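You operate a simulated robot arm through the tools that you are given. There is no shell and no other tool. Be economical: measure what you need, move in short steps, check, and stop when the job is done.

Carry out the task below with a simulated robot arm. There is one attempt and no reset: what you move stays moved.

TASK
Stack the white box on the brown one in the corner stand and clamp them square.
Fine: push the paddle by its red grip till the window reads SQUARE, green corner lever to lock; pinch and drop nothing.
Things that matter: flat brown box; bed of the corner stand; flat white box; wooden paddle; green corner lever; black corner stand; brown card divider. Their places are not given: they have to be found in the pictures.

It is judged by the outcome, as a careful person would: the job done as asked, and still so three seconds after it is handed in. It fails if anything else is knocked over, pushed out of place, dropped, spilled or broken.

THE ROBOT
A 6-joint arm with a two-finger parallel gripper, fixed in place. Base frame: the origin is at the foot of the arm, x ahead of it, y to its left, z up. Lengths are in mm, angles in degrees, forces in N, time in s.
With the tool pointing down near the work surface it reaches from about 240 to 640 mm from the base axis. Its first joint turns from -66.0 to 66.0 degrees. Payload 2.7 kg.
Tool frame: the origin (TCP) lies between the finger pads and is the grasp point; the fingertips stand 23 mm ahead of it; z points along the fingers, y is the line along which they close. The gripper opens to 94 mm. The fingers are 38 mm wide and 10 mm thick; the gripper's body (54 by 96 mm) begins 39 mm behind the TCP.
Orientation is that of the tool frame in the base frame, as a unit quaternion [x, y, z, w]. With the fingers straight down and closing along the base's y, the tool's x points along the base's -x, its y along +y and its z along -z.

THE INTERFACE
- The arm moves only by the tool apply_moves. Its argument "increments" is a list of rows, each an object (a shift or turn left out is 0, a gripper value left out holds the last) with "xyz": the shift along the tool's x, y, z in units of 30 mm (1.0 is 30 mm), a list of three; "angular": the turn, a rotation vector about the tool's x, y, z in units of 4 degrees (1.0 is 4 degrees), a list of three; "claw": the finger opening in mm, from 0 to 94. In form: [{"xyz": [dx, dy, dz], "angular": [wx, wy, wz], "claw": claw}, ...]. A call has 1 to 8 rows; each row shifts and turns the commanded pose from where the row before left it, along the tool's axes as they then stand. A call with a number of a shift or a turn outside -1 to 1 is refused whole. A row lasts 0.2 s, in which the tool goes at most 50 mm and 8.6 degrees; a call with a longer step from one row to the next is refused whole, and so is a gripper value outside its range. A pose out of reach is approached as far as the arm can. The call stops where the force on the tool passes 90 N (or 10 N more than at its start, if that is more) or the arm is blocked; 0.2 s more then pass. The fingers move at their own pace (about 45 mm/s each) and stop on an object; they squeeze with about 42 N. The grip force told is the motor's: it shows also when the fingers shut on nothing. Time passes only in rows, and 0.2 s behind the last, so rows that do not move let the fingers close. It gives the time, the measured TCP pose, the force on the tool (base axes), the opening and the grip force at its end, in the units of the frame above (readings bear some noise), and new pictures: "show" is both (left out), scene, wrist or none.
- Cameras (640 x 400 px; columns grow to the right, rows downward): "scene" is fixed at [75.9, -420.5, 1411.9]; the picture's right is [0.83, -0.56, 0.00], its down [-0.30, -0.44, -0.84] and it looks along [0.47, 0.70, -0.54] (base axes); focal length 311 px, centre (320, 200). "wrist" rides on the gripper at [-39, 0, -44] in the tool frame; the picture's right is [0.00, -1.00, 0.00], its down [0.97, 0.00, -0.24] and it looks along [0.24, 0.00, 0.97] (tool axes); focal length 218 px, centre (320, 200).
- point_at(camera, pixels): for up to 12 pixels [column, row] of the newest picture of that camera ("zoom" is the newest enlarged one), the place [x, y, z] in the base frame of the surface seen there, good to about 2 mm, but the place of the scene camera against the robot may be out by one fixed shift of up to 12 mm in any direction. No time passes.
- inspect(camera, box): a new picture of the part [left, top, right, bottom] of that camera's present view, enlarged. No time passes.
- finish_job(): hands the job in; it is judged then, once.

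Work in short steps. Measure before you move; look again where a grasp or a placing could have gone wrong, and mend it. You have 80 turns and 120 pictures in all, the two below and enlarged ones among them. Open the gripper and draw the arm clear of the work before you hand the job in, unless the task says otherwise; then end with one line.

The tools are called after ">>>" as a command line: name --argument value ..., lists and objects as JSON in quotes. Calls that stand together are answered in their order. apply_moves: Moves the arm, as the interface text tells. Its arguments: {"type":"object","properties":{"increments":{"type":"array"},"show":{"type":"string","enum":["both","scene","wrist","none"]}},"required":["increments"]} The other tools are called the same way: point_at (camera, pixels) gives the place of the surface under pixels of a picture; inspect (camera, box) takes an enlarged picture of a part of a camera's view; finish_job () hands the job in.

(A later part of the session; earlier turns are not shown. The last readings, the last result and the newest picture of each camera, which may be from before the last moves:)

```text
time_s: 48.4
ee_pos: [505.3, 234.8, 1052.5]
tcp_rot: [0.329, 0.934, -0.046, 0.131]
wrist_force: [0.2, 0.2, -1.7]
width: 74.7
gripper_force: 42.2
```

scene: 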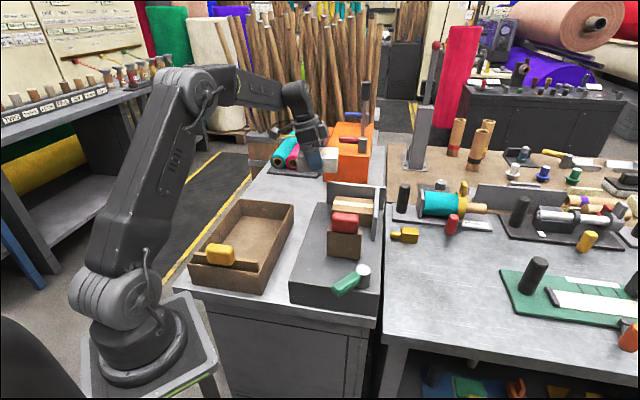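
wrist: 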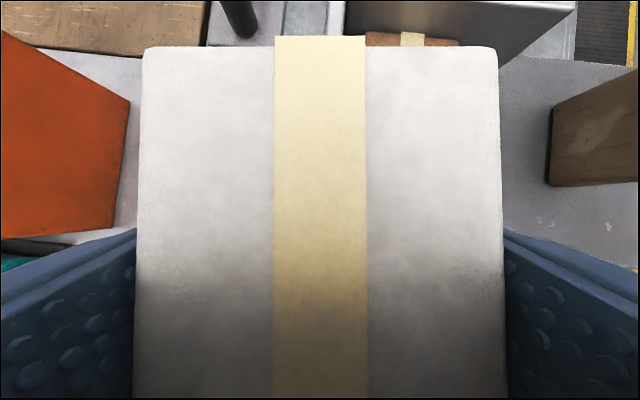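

>>> apply_moves --increments '[{"angular": [0.276, 0, 0.961]}, {"angular": [0.193, 0, 0.673]}, {"xyz": [-0.847, -0.447, 0.243]}, {"xyz": [-0.847, -0.447, 0.243]}, {"xyz": [-0.847, -0.447, 0.243]}, {"xyz": [-0.847, -0.447, 0.243]}, {}]' --show "both"

```text
time_s: 50.0
ee_pos: [542.4, 121.2, 1054.2]
tcp_rot: [0.382, 0.913, -0.054, 0.128]
wrist_force: [0.5, 0.4, -1.6]
width: 74.4
gripper_force: 42.5
```

scene: 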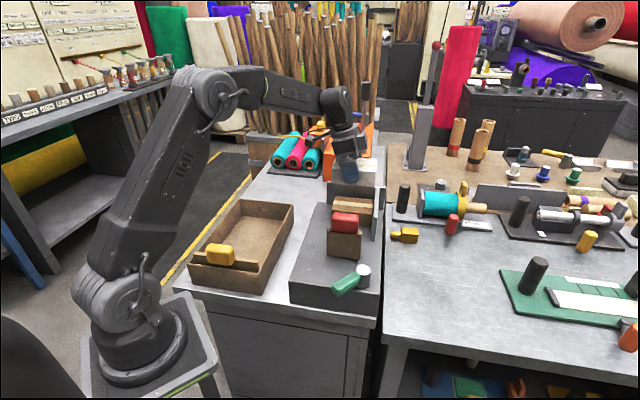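
wrist: 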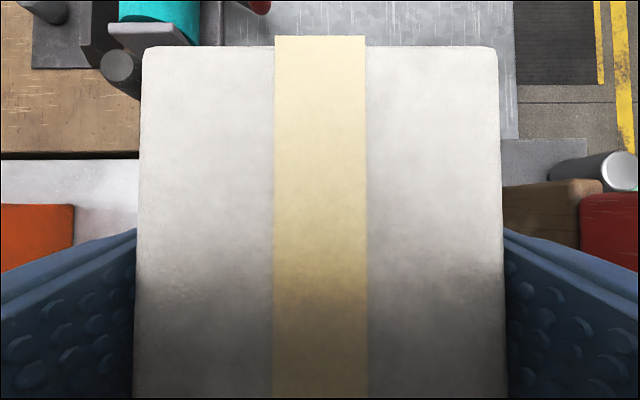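

>>> apply_moves --increments '[{"xyz": [0.24, 0, 0.7]}, {"xyz": [0.2, 0, 0.7]}, {"xyz": [0.19, 0, 0.65]}, {}]' --show "none"

>>> inspect --camera "scene" --box '[300, 150, 400, 250]'

```text
time_s: 51.0
ee_pos: [542.4, 124.0, 988.2]
tcp_rot: [0.382, 0.913, -0.054, 0.129]
wrist_force: [-0.2, 1.1, -1.1]
width: 74.4
gripper_force: 41.5
```

```text
4.00 times, centred on (350, 200) of scene
```

zoom: 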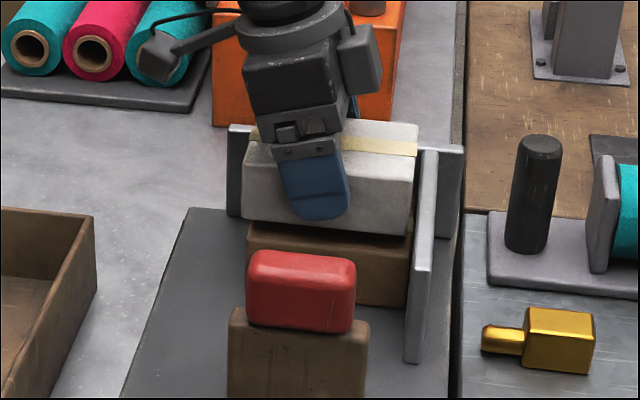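

White is directly over brown, clear of fence 2. Trim −2 mm in u and lower to contact.

>>> apply_moves --increments '[{"xyz": [0.04, -0.07, 0.15]}, {"xyz": [0.03, 0, 0.1]}, {"xyz": [0.015, 0, 0.06]}, {}]' --show "none"

```text
time_s: 52.0
ee_pos: [539.0, 121.1, 977.6]
tcp_rot: [0.383, 0.913, -0.054, 0.128]
wrist_force: [0.9, -0.6, -1.0]
width: 74.5
gripper_force: 42.4
```

>>> apply_moves --increments '[{"xyz": [0.014, 0, 0.05]}, {}]' --show "none"

>>> apply_moves --increments '[{"xyz": [0.01, 0, 0.04]}, {}]' --show "none"

```text
time_s: 52.6
ee_pos: [538.3, 120.8, 977.2]
tcp_rot: [0.383, 0.913, -0.054, 0.128]
wrist_force: [0.2, 0.1, -1.1]
width: 74.5
gripper_force: 41.8
```

```text
time_s: 53.2
ee_pos: [539.1, 119.7, 974.8]
tcp_rot: [0.383, 0.913, -0.054, 0.129]
wrist_force: [-0.7, 0.3, -0.7]
width: 74.6
gripper_force: 41.8
```

>>> apply_moves --increments '[{"xyz": [0.01, 0.08, 0.03]}, {}]' --show "none"

>>> apply_moves --increments '[{"xyz": [0.01, 0, 0.04]}, {}]' --show "none"

```text
time_s: 53.8
ee_pos: [540.4, 122.0, 975.2]
tcp_rot: [0.382, 0.913, -0.053, 0.129]
wrist_force: [-0.6, -1.7, 4.1]
width: 74.6
gripper_force: 42.6
```

```text
time_s: 54.4
ee_pos: [539.5, 120.9, 974.4]
tcp_rot: [0.383, 0.913, -0.054, 0.13]
wrist_force: [-2.1, -1.6, 12.9]
width: 74.5
gripper_force: 42.0
```

Contact (13 N): open to 84 mm and withdraw along the tool axis.

>>> apply_moves --increments '[{"claw": 84}, {}, {"xyz": [-0.1, 0, -0.35]}, {"xyz": [-0.25, 0, -0.9]}, {"xyz": [-0.2, 0, -0.9]}, {"xyz": [0, 0, -0.8]}]' --show "both"

```text
time_s: 55.8
ee_pos: [535.8, 127.8, 1063.3]
tcp_rot: [0.383, 0.913, -0.054, 0.128]
wrist_force: [-0.2, -0.1, 0.0]
width: 84.0
gripper_force: 0.2
```

scene: 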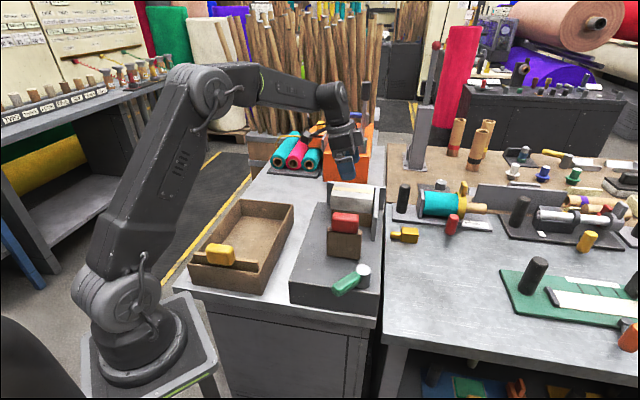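
wrist: 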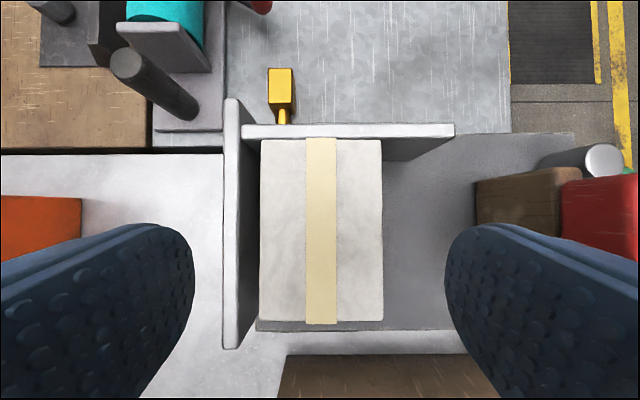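

Stack looks neat (white over brown, against fence 2). Untilt, close the fingers, and move high over the paddle to behind its red grip.

>>> apply_moves --increments '[{"xyz": [0, 0, -0.3], "angular": [0, 1, 0], "claw": 0}, {"xyz": [0, 0, -0.3], "angular": [0, 1, 0]}, {"xyz": [0, 0, -0.3], "angular": [0, 1, 0]}, {"xyz": [0, 0, -0.2], "angular": [0, 0.97, 0]}]' --show "none"

>>> apply_moves --increments '[{"xyz": [0, -0.92, 0]}, {"xyz": [0, -0.92, 0]}, {"xyz": [0, -0.92, 0]}, {"xyz": [0, -0.92, 0]}, {"xyz": [0, -0.92, 0]}, {"xyz": [0, -0.92, 0]}, {"xyz": [0, -0.92, 0]}, {"xyz": [0, -0.92, 0]}]' --show "both"

```text
time_s: 56.8
ee_pos: [531.2, 132.2, 1096.6]
tcp_rot: [0.386, 0.922, -0.001, 0.002]
wrist_force: [0.0, -0.2, 0.3]
width: 0.1
gripper_force: 4.3
```

```text
time_s: 58.6
ee_pos: [373.3, -22.9, 1096.4]
tcp_rot: [0.386, 0.923, 0.0, 0.001]
wrist_force: [-0.1, 0.1, 0.5]
width: 0.1
gripper_force: 42.3
```

scene: 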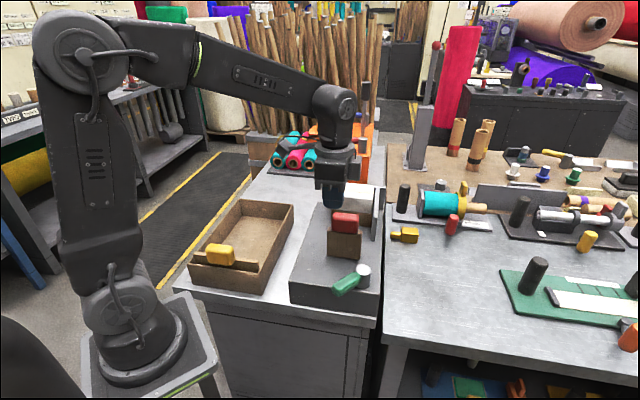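
wrist: 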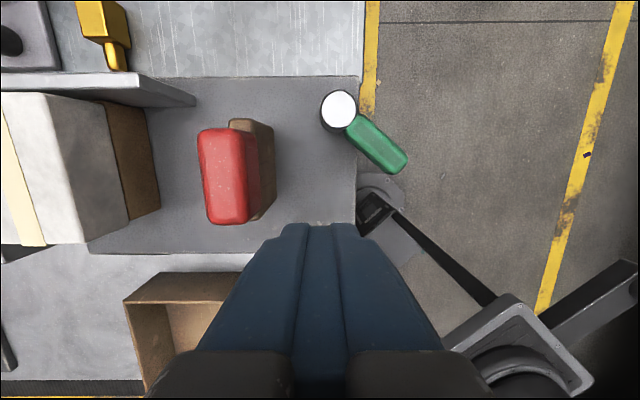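

>>> point_at --camera "wrist" --pixels '[[244, 140], [245, 210], [203, 150], [215, 215], [262, 165], [260, 212], [272, 190], [340, 107], [358, 118], [400, 165], [378, 145], [130, 215]]'

>>> inspect --camera "wrist" --box '[60, 60, 440, 290]'

>>> inspect --camera "scene" --box '[290, 170, 410, 310]'

```text
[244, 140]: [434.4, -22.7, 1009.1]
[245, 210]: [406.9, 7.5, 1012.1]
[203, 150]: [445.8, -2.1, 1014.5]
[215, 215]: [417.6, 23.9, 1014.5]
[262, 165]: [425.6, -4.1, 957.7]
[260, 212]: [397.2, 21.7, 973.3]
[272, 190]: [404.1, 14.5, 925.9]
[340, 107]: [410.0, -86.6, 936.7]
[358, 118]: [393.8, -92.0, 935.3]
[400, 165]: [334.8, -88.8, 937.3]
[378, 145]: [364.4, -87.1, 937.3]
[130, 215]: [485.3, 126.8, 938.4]
```

```text
1.68 times, centred on (250, 175) of wrist
```

zoom: 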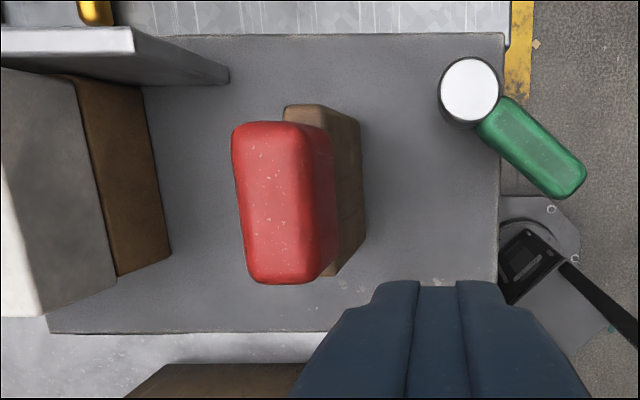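

```text
2.86 times, centred on (350, 240) of scene
```

zoom: 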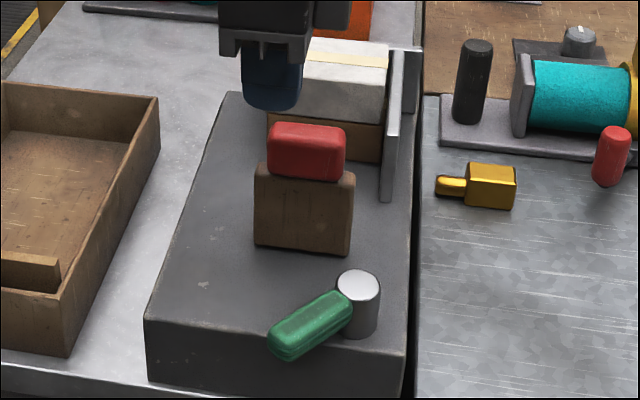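

Red grip spans v≈275–323, back face u≈293, top 1015. Align to v=299, descend to z≈1008 behind it.

>>> apply_moves --increments '[{"xyz": [-0.7, 0, 0.2]}, {"xyz": [0, 0, 0.9]}, {"xyz": [0, 0, 0.9]}, {"xyz": [0, 0, 0.9]}, {}, {"xyz": [0, 0.6, 0]}, {"xyz": [0, 0.3, 0]}, {}]' --show "both"

```text
time_s: 60.4
ee_pos: [408.0, -18.7, 1009.0]
tcp_rot: [0.386, 0.922, 0.0, 0.0]
wrist_force: [-0.8, -0.7, 0.3]
width: 0.0
gripper_force: 41.7
```

scene: 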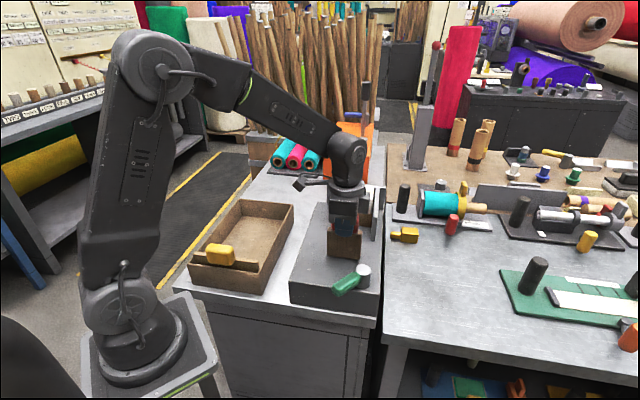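
wrist: 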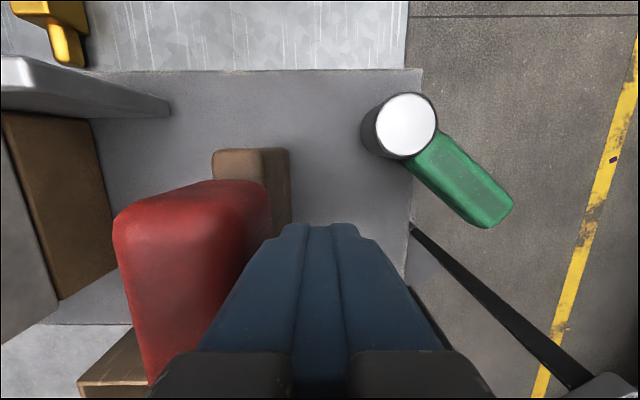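

>>> apply_moves --increments '[{"xyz": [0, 0.2, 0]}, {"xyz": [0, 0.2, 0]}, {"xyz": [0, 0.25, 0]}, {"xyz": [0, 0.25, 0]}]' --show "wrist"

```text
time_s: 61.4
ee_pos: [427.0, 1.4, 1008.9]
tcp_rot: [0.386, 0.922, -0.001, 0.0]
wrist_force: [-1.9, -3.8, -2.7]
width: 0.0
gripper_force: 41.8
```

wrist: 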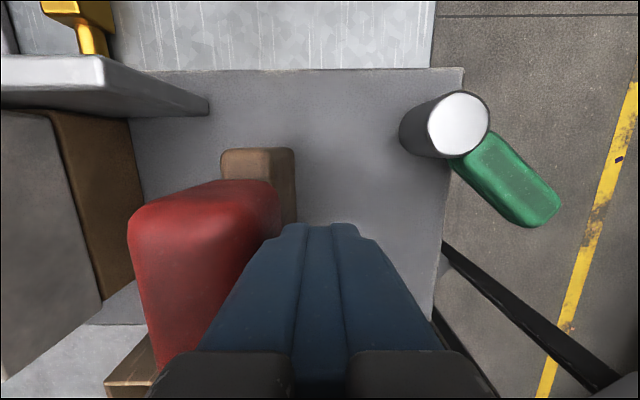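

The paddle slides at about 4 N. Continue about 84 mm.

>>> apply_moves --increments '[{"xyz": [0, 0.35, 0]}, {"xyz": [0, 0.35, 0]}, {"xyz": [0, 0.35, 0]}, {"xyz": [0, 0.35, 0]}, {"xyz": [0, 0.35, 0]}, {"xyz": [0, 0.35, 0]}, {"xyz": [0, 0.35, 0]}, {"xyz": [0, 0.35, 0]}]' --show "both"

```text
time_s: 63.2
ee_pos: [476.8, 50.9, 1007.9]
tcp_rot: [0.387, 0.922, -0.013, -0.011]
wrist_force: [-63.3, -53.2, 16.9]
width: 0.0
gripper_force: 42.2
```

scene: 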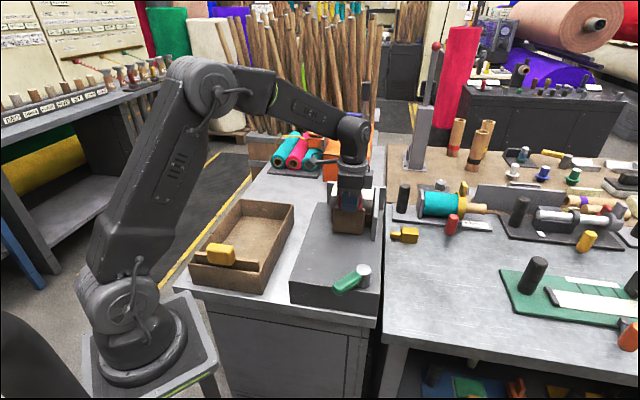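
wrist: 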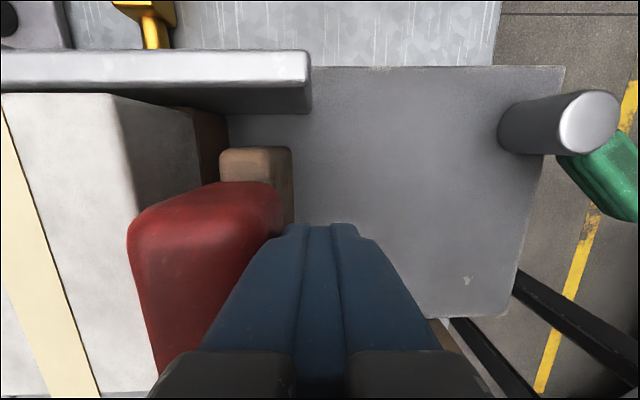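

83 N at u≈376 – something resists. Back off 6 mm and inspect.

>>> apply_moves --increments '[{"xyz": [0, -0.6, 0]}, {"xyz": [0, -1, 0]}, {"xyz": [0, -1, -0.3]}, {"xyz": [0, -0.6, -1]}, {"xyz": [0, 0, -1]}]' --show "wrist"

>>> inspect --camera "scene" --box '[290, 160, 410, 280]'

```text
time_s: 64.4
ee_pos: [418.8, -5.9, 1078.9]
tcp_rot: [0.386, 0.922, 0.0, 0.0]
wrist_force: [-0.4, 0.5, -0.2]
width: 0.0
gripper_force: 41.5
```

wrist: 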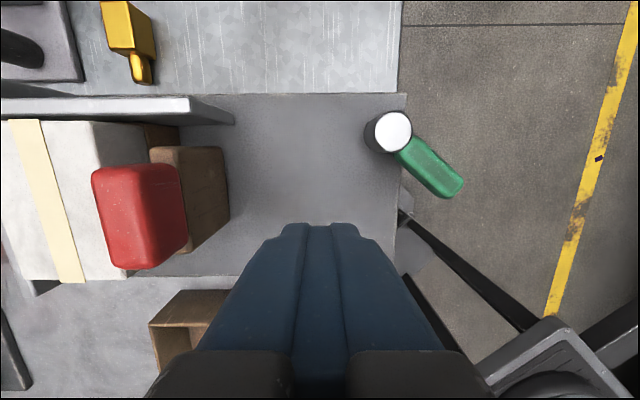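

```text
3.33 times, centred on (350, 220) of scene
```

zoom: 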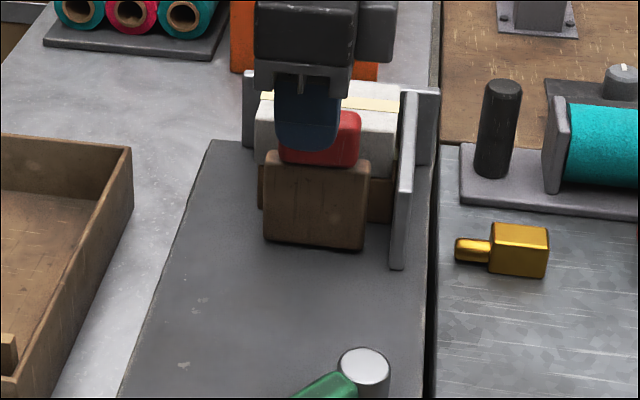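

>>> point_at --camera "wrist" --pixels '[[92, 128], [120, 270], [20, 125], [65, 280], [178, 130], [38, 288], [215, 160], [215, 240], [183, 250], [95, 180], [160, 170], [70, 200]]'

>>> inspect --camera "wrist" --box '[0, 80, 320, 300]'

```text
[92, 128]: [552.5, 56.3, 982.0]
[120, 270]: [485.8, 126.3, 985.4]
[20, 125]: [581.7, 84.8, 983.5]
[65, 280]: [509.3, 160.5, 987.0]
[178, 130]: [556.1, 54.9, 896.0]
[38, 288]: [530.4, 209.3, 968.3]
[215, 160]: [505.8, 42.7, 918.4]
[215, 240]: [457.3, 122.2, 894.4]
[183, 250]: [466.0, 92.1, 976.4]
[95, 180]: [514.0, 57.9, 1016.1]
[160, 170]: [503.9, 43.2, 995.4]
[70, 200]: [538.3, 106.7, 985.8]
```

```text
1.82 times, centred on (160, 190) of wrist
```

zoom: 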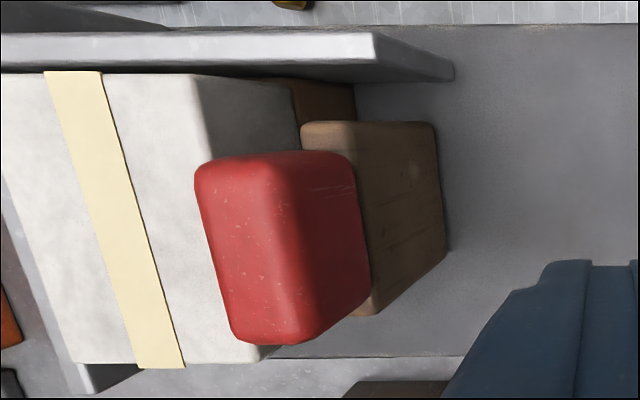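

>>> point_at --camera "zoom" --pixels '[[304, 135], [330, 128], [370, 128], [420, 128], [435, 135], [303, 145], [298, 100], [345, 95], [320, 110], [350, 110], [200, 180], [235, 320]]'

```text
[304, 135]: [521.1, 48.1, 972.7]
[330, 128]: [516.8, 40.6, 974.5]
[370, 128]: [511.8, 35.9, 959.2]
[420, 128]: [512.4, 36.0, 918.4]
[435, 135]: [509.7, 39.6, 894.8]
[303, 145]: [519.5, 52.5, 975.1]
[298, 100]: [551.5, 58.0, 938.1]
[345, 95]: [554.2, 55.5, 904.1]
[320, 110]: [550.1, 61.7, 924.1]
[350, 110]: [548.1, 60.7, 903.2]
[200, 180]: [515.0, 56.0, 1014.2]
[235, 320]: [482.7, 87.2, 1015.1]
```

The stack hasn't moved (front at u≈434) and the plate front is at u≈407, so something else resisted. I move to the left side of the stand and tilt to look at the window and the gap.

>>> apply_moves --increments '[{"xyz": [0.78, 0.56, -0.1], "claw": 94}, {"xyz": [0.78, 0.56, -0.1]}, {"xyz": [0.78, 0.56, -0.1]}, {"xyz": [0.78, 0.56, -0.1]}, {"xyz": [0.78, 0.56, 0]}, {"xyz": [0.78, 0.56, 0]}, {"xyz": [0.78, 0.56, 0]}, {"xyz": [0.78, 0.56, 0]}]' --show "none"

>>> apply_moves --increments '[{"angular": [0, -1, 0]}, {"angular": [0, -1, 0]}, {"angular": [0, -1, 0]}, {"angular": [0, -1, 0]}, {"angular": [0, -1, 0]}, {"angular": [0, -1, 0]}, {"angular": [0, -1, 0]}, {"angular": [0, -1, 0]}]' --show "none"

>>> apply_moves --increments '[{"angular": [0, -1, 0]}, {"angular": [0, -1, 0]}, {"angular": [0, -1, 0]}, {"angular": [0, -1, 0]}, {"angular": [0, -1, 0]}, {"angular": [0, -1, 0]}]' --show "wrist"

```text
time_s: 66.2
ee_pos: [383.2, 219.5, 1091.7]
tcp_rot: [0.387, 0.922, 0.0, 0.001]
wrist_force: [0.2, 0.3, 0.3]
width: 94.0
gripper_force: 0.0
```

```text
time_s: 68.0
ee_pos: [382.7, 219.5, 1090.5]
tcp_rot: [0.371, 0.886, -0.107, 0.256]
wrist_force: [1.1, -0.3, 0.2]
width: 94.0
gripper_force: 0.1
```

```text
time_s: 69.4
ee_pos: [382.4, 218.2, 1090.0]
tcp_rot: [0.341, 0.814, -0.182, 0.435]
wrist_force: [0.6, -0.4, -0.7]
width: 94.0
gripper_force: 0.0
```

wrist: 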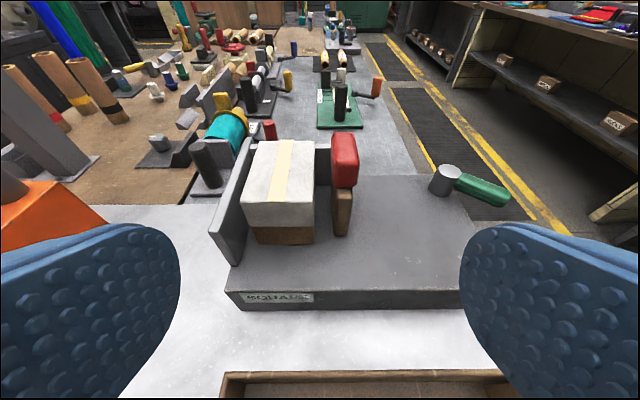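

Excellent view: the window is at (278,297). Zoom on it and on the gap.

>>> inspect --camera "wrist" --box '[235, 280, 325, 315]'

>>> inspect --camera "wrist" --box '[210, 120, 400, 260]'

```text
7.11 times, centred on (280, 298) of wrist
```

zoom: 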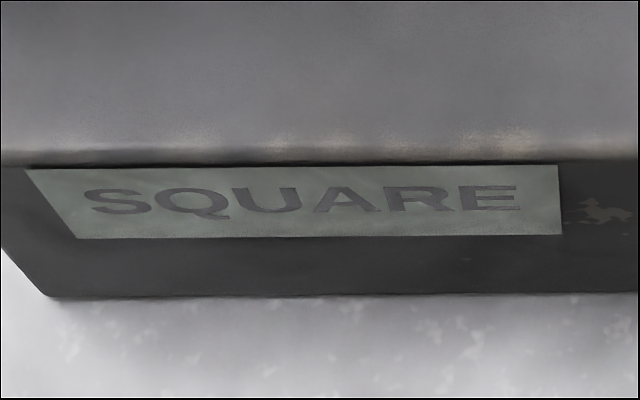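

```text
2.86 times, centred on (305, 190) of wrist
```

zoom: 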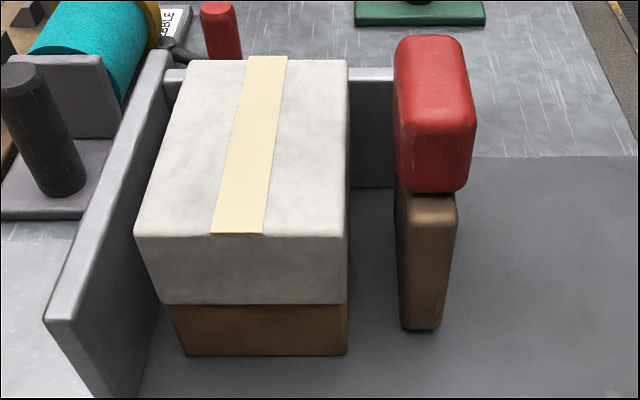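

The window reads SQUARE with the paddle at its stop, yet the stack (short side along travel) leaves ~27 mm + 18 mm of play: the stop spacing (~112–119 mm) matches the boxes' long side. So the stack must be turned with its long side along the paddle's travel. First untilt and go above the stack's front to push the paddle back.

>>> apply_moves --increments '[{"angular": [0, 1, 0], "claw": 0}, {"angular": [0, 1, 0]}, {"angular": [0, 1, 0]}, {"angular": [0, 1, 0]}, {"angular": [0, 1, 0]}, {"angular": [0, 1, 0]}, {"angular": [0, 1, 0]}, {"angular": [0, 1, 0]}]' --show "none"

>>> apply_moves --increments '[{"angular": [0, 1, 0]}, {"angular": [0, 1, 0]}, {"angular": [0, 1, 0]}, {"angular": [0, 1, 0]}, {"angular": [0, 1, 0]}, {"angular": [0, 1, 0]}, {}]' --show "none"

>>> apply_moves --increments '[{"xyz": [-0.9, 0, 0]}, {"xyz": [-0.9, 0, 0]}, {"xyz": [-0.9, 0, 0]}, {"xyz": [-0.9, 0, 0]}, {"xyz": [-0.9, 0, 0]}, {"xyz": [-0.9, 0.15, 0]}, {"xyz": [-0.8, 0.15, 0]}, {}]' --show "wrist"

```text
time_s: 71.2
ee_pos: [382.4, 218.5, 1089.8]
tcp_rot: [0.378, 0.902, -0.08, 0.192]
wrist_force: [0.4, 0.5, -0.5]
width: 0.0
gripper_force: 41.8
```

```text
time_s: 72.8
ee_pos: [382.3, 217.8, 1088.9]
tcp_rot: [0.387, 0.922, 0.0, 0.0]
wrist_force: [-0.5, 0.5, -0.4]
width: 0.3
gripper_force: 42.0
```

```text
time_s: 74.6
ee_pos: [518.5, 90.8, 1091.2]
tcp_rot: [0.386, 0.922, -0.001, 0.001]
wrist_force: [-0.6, 0.2, 0.4]
width: 0.0
gripper_force: 42.0
```

wrist: 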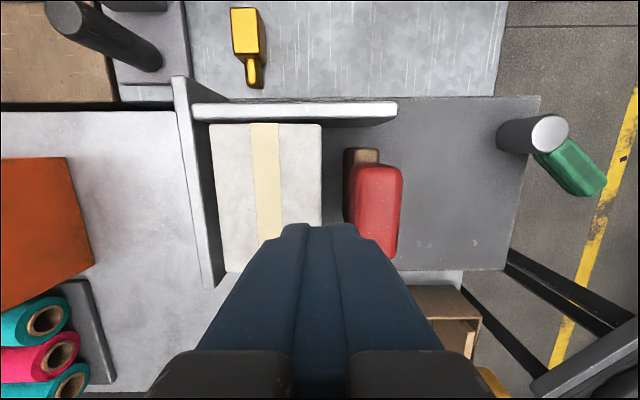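

>>> point_at --camera "wrist" --pixels '[[362, 190], [372, 230], [400, 200], [318, 200], [215, 150], [322, 130], [352, 160], [378, 155], [205, 200], [300, 110]]'

>>> apply_moves --increments '[{"xyz": [0, 0, 0.9]}, {"xyz": [0, 0, 0.9]}, {"xyz": [0, 0, 0.5]}, {}]' --show "none"

```text
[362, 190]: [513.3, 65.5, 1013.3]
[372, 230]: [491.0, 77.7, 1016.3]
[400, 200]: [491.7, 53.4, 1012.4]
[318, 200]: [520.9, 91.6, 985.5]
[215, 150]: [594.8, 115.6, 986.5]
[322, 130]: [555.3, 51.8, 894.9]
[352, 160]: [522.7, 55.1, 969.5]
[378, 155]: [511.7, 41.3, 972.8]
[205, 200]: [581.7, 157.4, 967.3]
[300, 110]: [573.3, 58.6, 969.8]
```

```text
time_s: 75.6
ee_pos: [519.5, 91.4, 1019.0]
tcp_rot: [0.386, 0.922, 0.0, 0.001]
wrist_force: [-0.4, -0.6, 0.0]
width: 0.0
gripper_force: 41.7
```

Tips are above the white box and in front of the red grip; push the paddle back ~75 mm.

>>> apply_moves --increments '[{"xyz": [0, -0.31, 0]}, {"xyz": [0, -0.31, 0]}, {"xyz": [0, -0.31, 0]}, {"xyz": [0, -0.31, 0]}, {"xyz": [0, -0.31, 0]}, {"xyz": [0, -0.31, 0]}, {"xyz": [0, -0.31, 0]}, {"xyz": [0, -0.31, 0]}]' --show "wrist"

```text
time_s: 77.4
ee_pos: [466.7, 41.2, 1022.1]
tcp_rot: [0.386, 0.922, -0.001, 0.001]
wrist_force: [2.7, 0.6, 0.2]
width: 0.0
gripper_force: 42.3
```

wrist: 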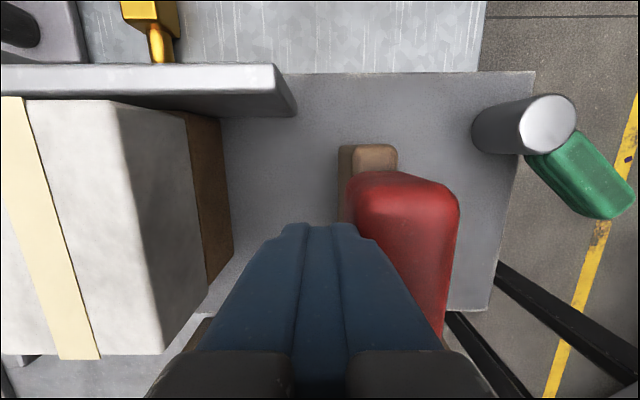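

>>> apply_moves --increments '[{"xyz": [0, -0.28, 0]}, {"xyz": [0, -0.28, 0]}, {"xyz": [0, -0.28, 0]}, {"xyz": [0, 0.3, 0]}, {"xyz": [0, 0.3, -0.9]}, {"xyz": [0, 0, -0.9]}, {"claw": 81}]' --show "none"

>>> apply_moves --increments '[{"xyz": [0, 0.8, 0]}, {"xyz": [0, 0.8, 0]}, {"xyz": [0, 0.8, 0]}, {"xyz": [0, 0.8, 0]}, {"xyz": [0, 0.7, 0]}, {}]' --show "wrist"

```text
time_s: 79.0
ee_pos: [461.6, 35.9, 1074.7]
tcp_rot: [0.387, 0.922, 0.0, 0.0]
wrist_force: [0.4, 0.1, 0.7]
width: 32.6
gripper_force: 0.1
```

```text
time_s: 80.4
ee_pos: [543.3, 119.0, 1074.2]
tcp_rot: [0.387, 0.922, 0.0, 0.001]
wrist_force: [-0.5, -0.8, 0.1]
width: 81.4
gripper_force: 0.1
```

wrist: 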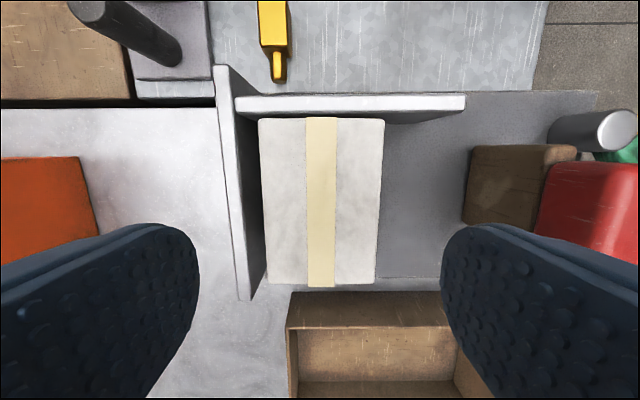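

>>> point_at --camera "wrist" --pixels '[[262, 123], [382, 123], [270, 280], [373, 280], [257, 200], [262, 240], [480, 200]]'

>>> apply_moves --increments '[{"xyz": [0, 0, 0.9]}, {"xyz": [0, 0, 0.9]}, {"xyz": [0, 0, 0.4]}, {}]' --show "none"

```text
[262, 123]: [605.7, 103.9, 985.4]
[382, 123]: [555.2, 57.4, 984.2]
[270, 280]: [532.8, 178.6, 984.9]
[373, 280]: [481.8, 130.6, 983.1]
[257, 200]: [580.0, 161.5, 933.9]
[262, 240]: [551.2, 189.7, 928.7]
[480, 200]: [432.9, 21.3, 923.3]
```

```text
time_s: 81.4
ee_pos: [543.8, 118.7, 1007.8]
tcp_rot: [0.387, 0.922, -0.001, 0.001]
wrist_force: [-0.2, 0.4, 0.9]
width: 81.2
gripper_force: 0.0
```

>>> apply_moves --increments '[{"xyz": [0, 0, 0.6]}, {"xyz": [0, 0, 0.6]}, {"xyz": [0, 0, 0.5]}, {"xyz": [0, 0, 0.2]}, {}]' --show "none"

```text
time_s: 82.6
ee_pos: [544.6, 116.3, 951.3]
tcp_rot: [0.387, 0.922, -0.001, 0.001]
wrist_force: [0.7, 0.2, 0.5]
width: 81.0
gripper_force: 0.0
```

Fingers flank white and the top 14 mm of brown, no contact. Close, lift ~3 mm and inspect.

>>> apply_moves --increments '[{"claw": 60}, {}, {}, {"xyz": [0, 0, -0.13]}, {}]' --show "none"

>>> inspect --camera "scene" --box '[300, 160, 400, 260]'

```text
time_s: 83.8
ee_pos: [544.9, 117.9, 955.3]
tcp_rot: [0.386, 0.922, 0.0, 0.001]
wrist_force: [0.0, -0.1, -1.2]
width: 74.6
gripper_force: 41.9
```

```text
4.00 times, centred on (350, 210) of scene
```

zoom: 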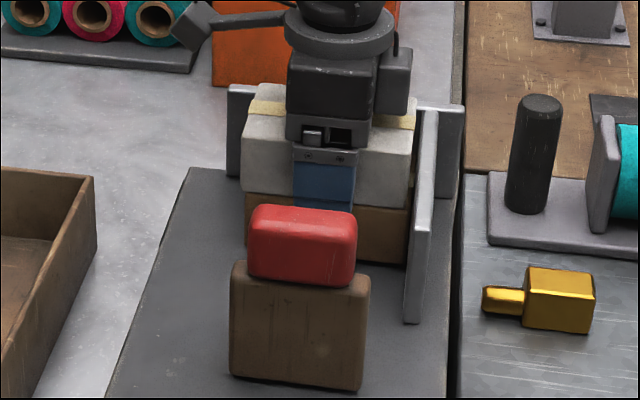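

Both rose together with no gap. Move 30 mm off fence 1 and 24 mm off fence 2 for turning room.

>>> apply_moves --increments '[{"xyz": [0.2, -0.3, 0]}, {"xyz": [0.3, -0.35, 0]}, {"xyz": [0.3, -0.35, 0]}, {}]' --show "both"

```text
time_s: 84.8
ee_pos: [505.5, 114.1, 954.7]
tcp_rot: [0.386, 0.922, -0.001, 0.001]
wrist_force: [0.4, -0.4, -1.5]
width: 74.5
gripper_force: 42.1
```

scene: 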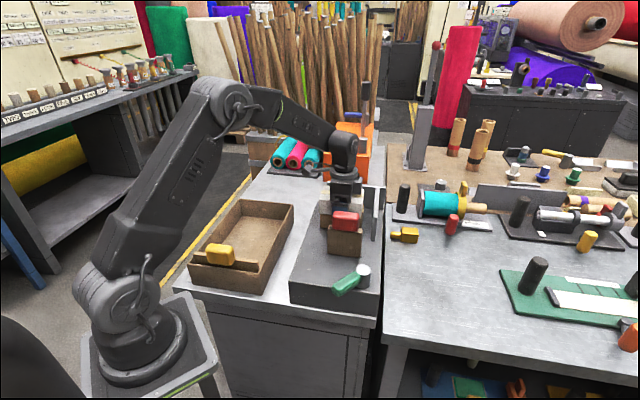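
wrist: 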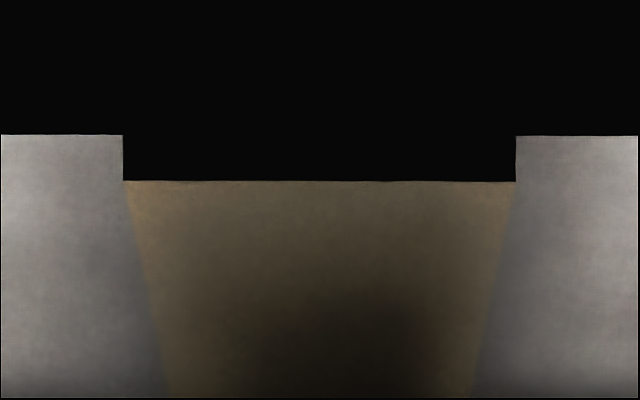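

Room is good; turn −90° about the tool axis.

>>> apply_moves --increments '[{"angular": [0, 0, -1]}, {"angular": [0, 0, -1]}, {"angular": [0, 0, -1]}, {"angular": [0, 0, -1]}, {"angular": [0, 0, -1]}, {"angular": [0, 0, -1]}, {"angular": [0, 0, -1]}, {"angular": [0, 0, -1]}]' --show "none"

>>> inspect --camera "scene" --box '[300, 160, 400, 260]'

```text
time_s: 86.6
ee_pos: [507.2, 112.6, 956.1]
tcp_rot: [0.115, 0.993, -0.001, 0.001]
wrist_force: [-0.2, -0.2, -1.3]
width: 74.8
gripper_force: 41.9
```

```text
4.00 times, centred on (350, 210) of scene
```

zoom: 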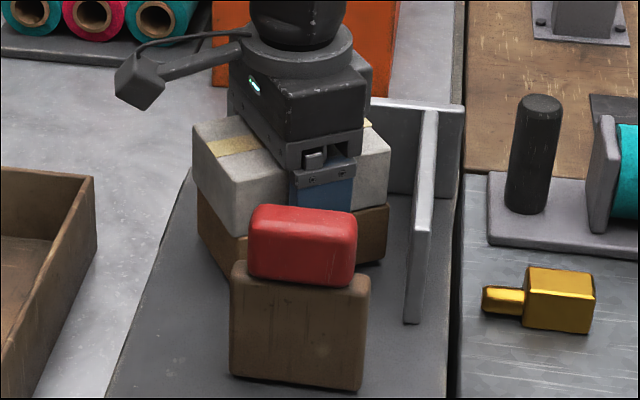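

Both turn together cleanly. Continue.

>>> apply_moves --increments '[{"angular": [0, 0, -1]}, {"angular": [0, 0, -1]}, {"angular": [0, 0, -1]}, {"angular": [0, 0, -1]}, {"angular": [0, 0, -1]}, {"angular": [0, 0, -1]}, {"angular": [0, 0, -1]}, {"angular": [0, 0, -1]}]' --show "none"

>>> apply_moves --increments '[{"angular": [0, 0, -1]}, {"angular": [0, 0, -1]}, {"angular": [0, 0, -1]}, {"angular": [0, 0, -1]}, {"angular": [0, 0, -1]}, {"angular": [0, 0, -1]}, {"angular": [0, 0, -0.45]}, {}]' --show "none"

>>> inspect --camera "scene" --box '[300, 160, 400, 260]'

```text
time_s: 88.4
ee_pos: [505.3, 114.1, 955.9]
tcp_rot: [-0.161, 0.987, -0.001, -0.001]
wrist_force: [0.0, 0.3, -1.6]
width: 74.9
gripper_force: 42.5
```

```text
time_s: 90.2
ee_pos: [506.3, 114.0, 955.3]
tcp_rot: [-0.378, 0.926, 0.0, 0.0]
wrist_force: [0.3, -0.4, -2.1]
width: 74.7
gripper_force: 41.9
```

```text
4.00 times, centred on (350, 210) of scene
```

zoom: 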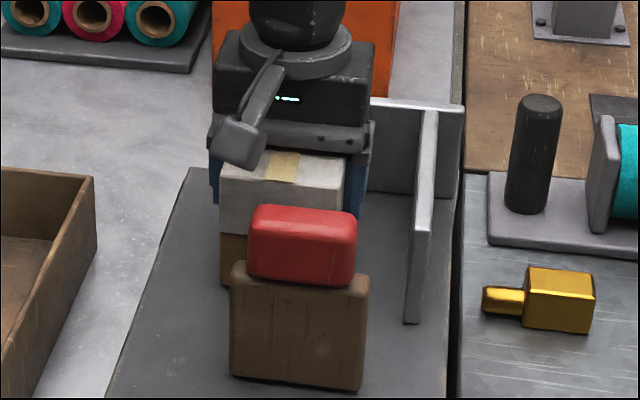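

Turned to 44.4°. Slide to the corner: +27 mm toward fence 2, +24 mm toward fence 1.

>>> apply_moves --increments '[{"xyz": [-0.2, -0.2, 0]}, {"xyz": [-0.2, -0.25, 0]}, {"xyz": [-0.2, -0.25, 0]}, {"xyz": [-0.2, -0.22, 0]}, {}]' --show "none"

>>> inspect --camera "scene" --box '[300, 150, 400, 250]'

```text
time_s: 91.4
ee_pos: [541.6, 111.6, 954.7]
tcp_rot: [-0.377, 0.926, -0.001, 0.0]
wrist_force: [0.3, 0.1, -1.8]
width: 74.8
gripper_force: 42.0
```

```text
4.00 times, centred on (350, 200) of scene
```

zoom: 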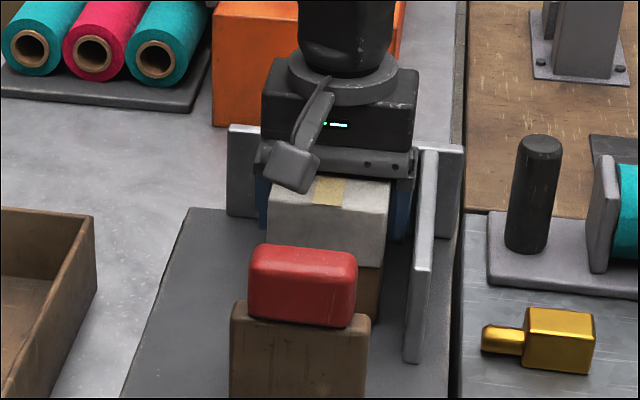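

>>> apply_moves --increments '[{"xyz": [-0.1, 0, 0]}, {"xyz": [-0.06, 0, 0]}, {}]' --show "none"

>>> apply_moves --increments '[{"xyz": [0, -0.06, 0]}, {"xyz": [0, 0, 0.08]}, {}]' --show "none"

```text
time_s: 92.2
ee_pos: [545.4, 113.4, 956.4]
tcp_rot: [-0.378, 0.926, -0.001, -0.001]
wrist_force: [-6.0, -4.5, 0.1]
width: 74.7
gripper_force: 42.2
```

```text
time_s: 93.0
ee_pos: [547.2, 111.2, 953.4]
tcp_rot: [-0.376, 0.927, 0.0, 0.0]
wrist_force: [-7.1, -7.7, 1.6]
width: 74.7
gripper_force: 42.0
```

Flush against fence 1 (about 10 N). Lower the last bit to the bed.

>>> apply_moves --increments '[{"xyz": [0, 0, 0.06]}, {}]' --show "none"

>>> apply_moves --increments '[{"xyz": [0, 0, 0.05]}, {}]' --show "none"

```text
time_s: 93.6
ee_pos: [547.7, 111.6, 950.8]
tcp_rot: [-0.377, 0.926, -0.001, 0.0]
wrist_force: [-7.7, -9.8, 1.8]
width: 74.7
gripper_force: 42.2
```

```text
time_s: 94.2
ee_pos: [546.5, 111.0, 950.5]
tcp_rot: [-0.376, 0.927, -0.001, 0.002]
wrist_force: [-7.1, -9.4, 7.4]
width: 74.6
gripper_force: 42.3
```

On the bed. Open only to 78 mm and lift straight up.

>>> apply_moves --increments '[{"claw": 78}, {}, {"xyz": [0, 0, -0.4]}, {"xyz": [0, 0, -0.8]}, {"xyz": [0, 0, -0.9]}, {"xyz": [0, 0, -0.9]}, {"xyz": [0, 0, -0.7]}]' --show "both"

```text
time_s: 95.8
ee_pos: [547.3, 111.9, 1063.0]
tcp_rot: [-0.377, 0.926, -0.001, 0.001]
wrist_force: [0.1, 0.6, 0.4]
width: 77.9
gripper_force: 0.1
```

scene: 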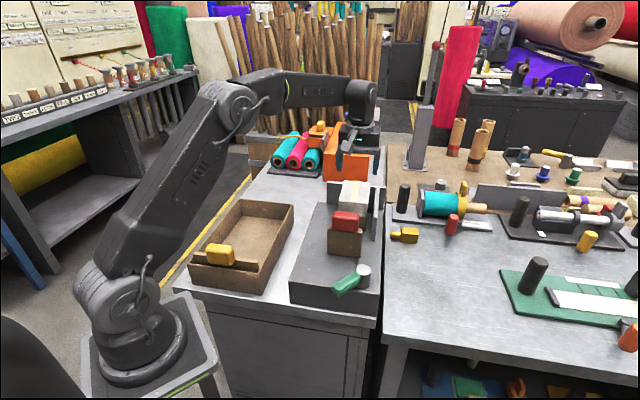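
wrist: 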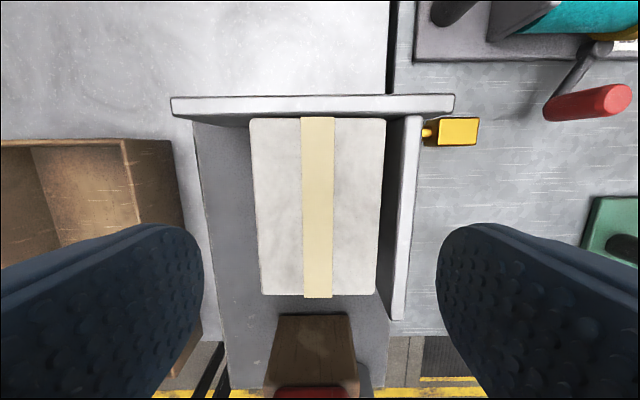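

>>> point_at --camera "wrist" --pixels '[[253, 122], [384, 122], [265, 290], [375, 291], [384, 230], [388, 260], [398, 250], [325, 320], [200, 200]]'

>>> inspect --camera "wrist" --box '[180, 80, 460, 330]'

```text
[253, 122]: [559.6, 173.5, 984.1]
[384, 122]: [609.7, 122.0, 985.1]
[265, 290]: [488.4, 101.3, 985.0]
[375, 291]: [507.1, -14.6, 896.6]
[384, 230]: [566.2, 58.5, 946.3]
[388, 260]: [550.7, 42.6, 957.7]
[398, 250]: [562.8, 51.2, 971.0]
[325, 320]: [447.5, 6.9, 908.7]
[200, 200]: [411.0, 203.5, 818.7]
```

```text
1.60 times, centred on (320, 205) of wrist
```

zoom: 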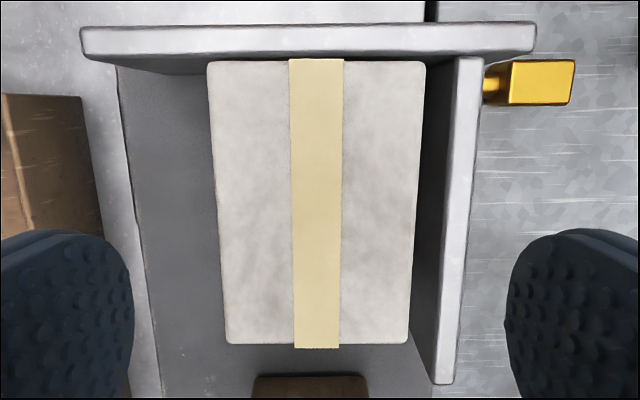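

Stack is flush to fence 1 and square, ~14 mm off fence 2. I'll nudge it ~8 mm nearer to fence 2 with the closed fingers' flat side across both boxes.

>>> apply_moves --increments '[{"xyz": [0, 0.7, 0], "claw": 0}, {"xyz": [0, 0.7, 0]}, {"xyz": [0, 0.7, 0]}, {}, {}]' --show "none"

>>> apply_moves --increments '[{"xyz": [0, 0, 0.9]}, {"xyz": [0, 0, 0.9]}, {"xyz": [0, 0, 0.9]}, {"xyz": [0, 0, 0.9]}, {"xyz": [0, 0, 0.08]}, {}]' --show "scene"

```text
time_s: 97.0
ee_pos: [503.8, 157.9, 1062.4]
tcp_rot: [-0.376, 0.926, 0.0, 0.001]
wrist_force: [-0.3, 0.5, 0.5]
width: 0.1
gripper_force: 31.1
```

```text
time_s: 98.4
ee_pos: [503.5, 157.1, 950.0]
tcp_rot: [-0.377, 0.926, -0.001, 0.0]
wrist_force: [0.3, -0.2, -0.4]
width: 0.1
gripper_force: 42.0
```

scene: 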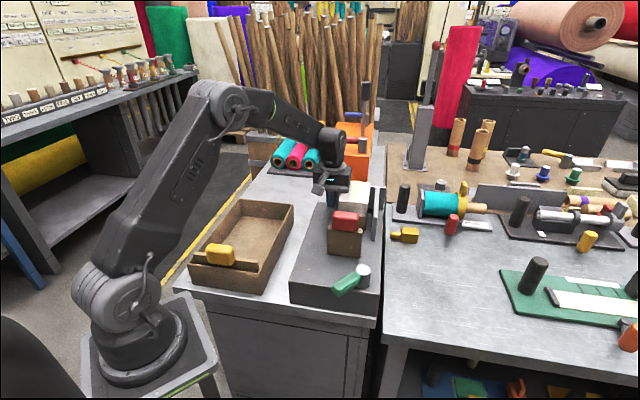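

>>> apply_moves --increments '[{"xyz": [0, -0.25, 0]}, {"xyz": [0, -0.25, 0]}, {"xyz": [0, -0.15, 0]}, {"xyz": [0, -0.15, 0]}, {}]' --show "none"

>>> apply_moves --increments '[{"xyz": [0, 0.5, 0]}, {"xyz": [0, 0, -0.9]}, {"xyz": [0, 0, -0.9]}, {"xyz": [0, 0, -0.9]}, {"xyz": [0, 0, -0.9]}]' --show "wrist"

```text
time_s: 99.6
ee_pos: [520.8, 140.7, 949.8]
tcp_rot: [-0.377, 0.926, -0.001, 0.0]
wrist_force: [-0.2, 0.2, -0.2]
width: 0.1
gripper_force: 41.9
```

```text
time_s: 100.8
ee_pos: [509.5, 151.6, 1057.5]
tcp_rot: [-0.377, 0.926, -0.002, 0.0]
wrist_force: [-0.2, -0.8, 0.3]
width: 0.0
gripper_force: 41.9
```

wrist: 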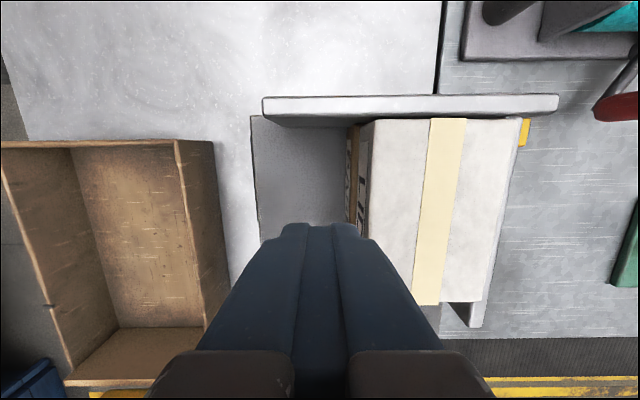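

>>> point_at --camera "wrist" --pixels '[[375, 125], [518, 122], [477, 296], [380, 200], [358, 170], [352, 135], [352, 200], [365, 190]]'

>>> inspect --camera "wrist" --box '[320, 80, 560, 340]'

```text
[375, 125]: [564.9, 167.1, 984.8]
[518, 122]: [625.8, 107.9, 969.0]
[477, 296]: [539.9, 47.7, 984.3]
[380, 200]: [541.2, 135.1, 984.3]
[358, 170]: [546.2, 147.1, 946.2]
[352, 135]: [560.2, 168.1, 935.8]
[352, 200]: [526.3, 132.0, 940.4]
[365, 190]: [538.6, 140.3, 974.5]
```

```text
1.54 times, centred on (440, 210) of wrist
```

zoom: 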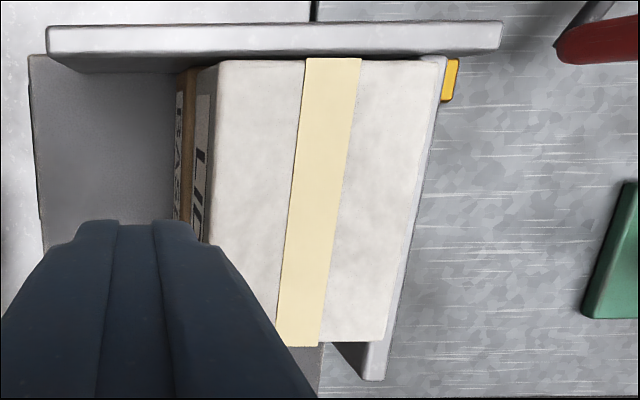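

Stack now flush to fence 1, ~7 mm from fence 2, labels aligned (LID/BASE). Go back behind the red grip.

>>> apply_moves --increments '[{"xyz": [0.87, -0.21, -0.15]}, {"xyz": [0.87, -0.21, -0.15]}, {"xyz": [0.87, -0.21, -0.15]}, {"xyz": [0.87, -0.21, -0.15]}, {"xyz": [0.87, -0.21, -0.15]}, {"xyz": [0.87, -0.21, 0]}, {"xyz": [0.87, -0.21, 0]}, {"xyz": [0.87, -0.2, 0]}]' --show "wrist"

```text
time_s: 102.6
ee_pos: [395.6, -31.1, 1081.0]
tcp_rot: [-0.378, 0.926, -0.001, 0.0]
wrist_force: [0.3, 0.5, -0.3]
width: 0.0
gripper_force: 41.7
```

wrist: 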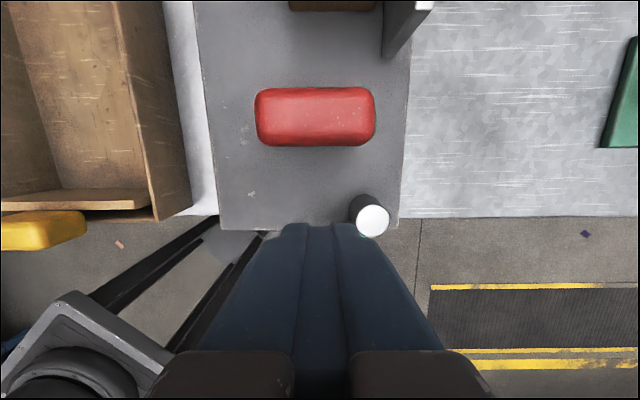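

>>> apply_moves --increments '[{"xyz": [0, 0, 0.9]}, {"xyz": [0, 0, 0.9]}, {"xyz": [0, 0, 0.6]}, {}, {"xyz": [-0.5, 0, 0]}, {"xyz": [-0.3, 0, 0]}, {"xyz": [-0.3, 0, 0]}, {"xyz": [-0.3, 0, 0]}]' --show "wrist"

>>> apply_moves --increments '[{"xyz": [-0.3, 0, 0]}, {"xyz": [-0.3, 0, 0]}, {"xyz": [-0.3, 0, 0]}, {"xyz": [-0.3, 0, 0]}, {"xyz": [-0.3, 0, 0]}, {"xyz": [-0.2, 0, 0]}]' --show "none"

```text
time_s: 104.4
ee_pos: [424.6, -0.2, 1008.4]
tcp_rot: [-0.377, 0.926, 0.0, 0.0]
wrist_force: [-2.2, -1.3, -1.6]
width: 0.0
gripper_force: 42.4
```

wrist: 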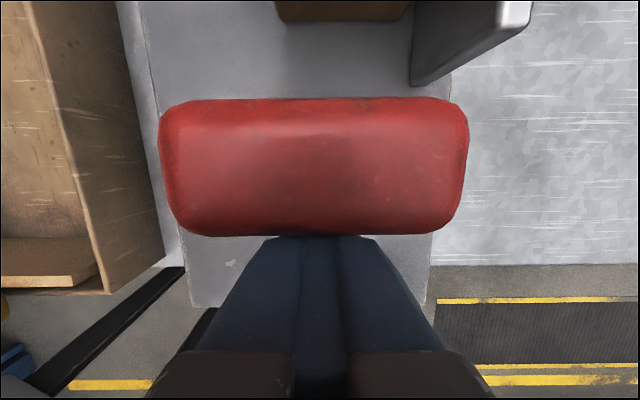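

```text
time_s: 105.8
ee_pos: [461.6, 34.7, 1009.2]
tcp_rot: [-0.377, 0.926, -0.001, 0.001]
wrist_force: [-1.1, -2.0, -0.8]
width: 0.0
gripper_force: 42.3
```

>>> apply_moves --increments '[{"xyz": [-0.2, 0, 0]}, {"xyz": [-0.15, 0, 0]}, {"xyz": [-0.1, 0, 0]}, {}]' --show "none"

>>> apply_moves --increments '[{"xyz": [-0.1, 0, 0]}, {"xyz": [-0.1, 0, 0]}, {}]' --show "wrist"

```text
time_s: 106.8
ee_pos: [471.8, 43.1, 1008.2]
tcp_rot: [-0.377, 0.926, -0.001, -0.002]
wrist_force: [-13.0, -10.3, 4.3]
width: 0.2
gripper_force: 42.2
```

```text
time_s: 107.6
ee_pos: [471.3, 43.7, 1008.6]
tcp_rot: [-0.376, 0.926, -0.001, -0.007]
wrist_force: [-41.5, -36.5, 13.0]
width: 0.4
gripper_force: 42.2
```

wrist: 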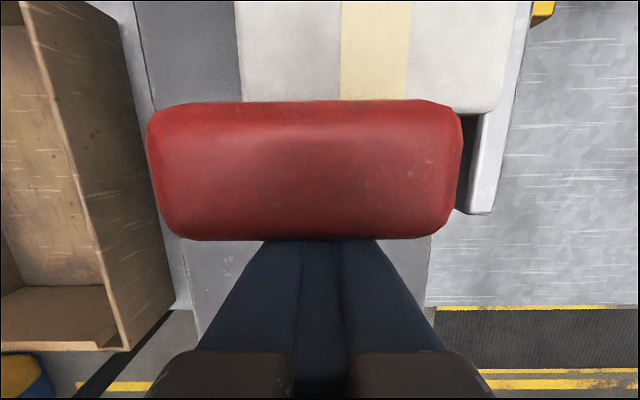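

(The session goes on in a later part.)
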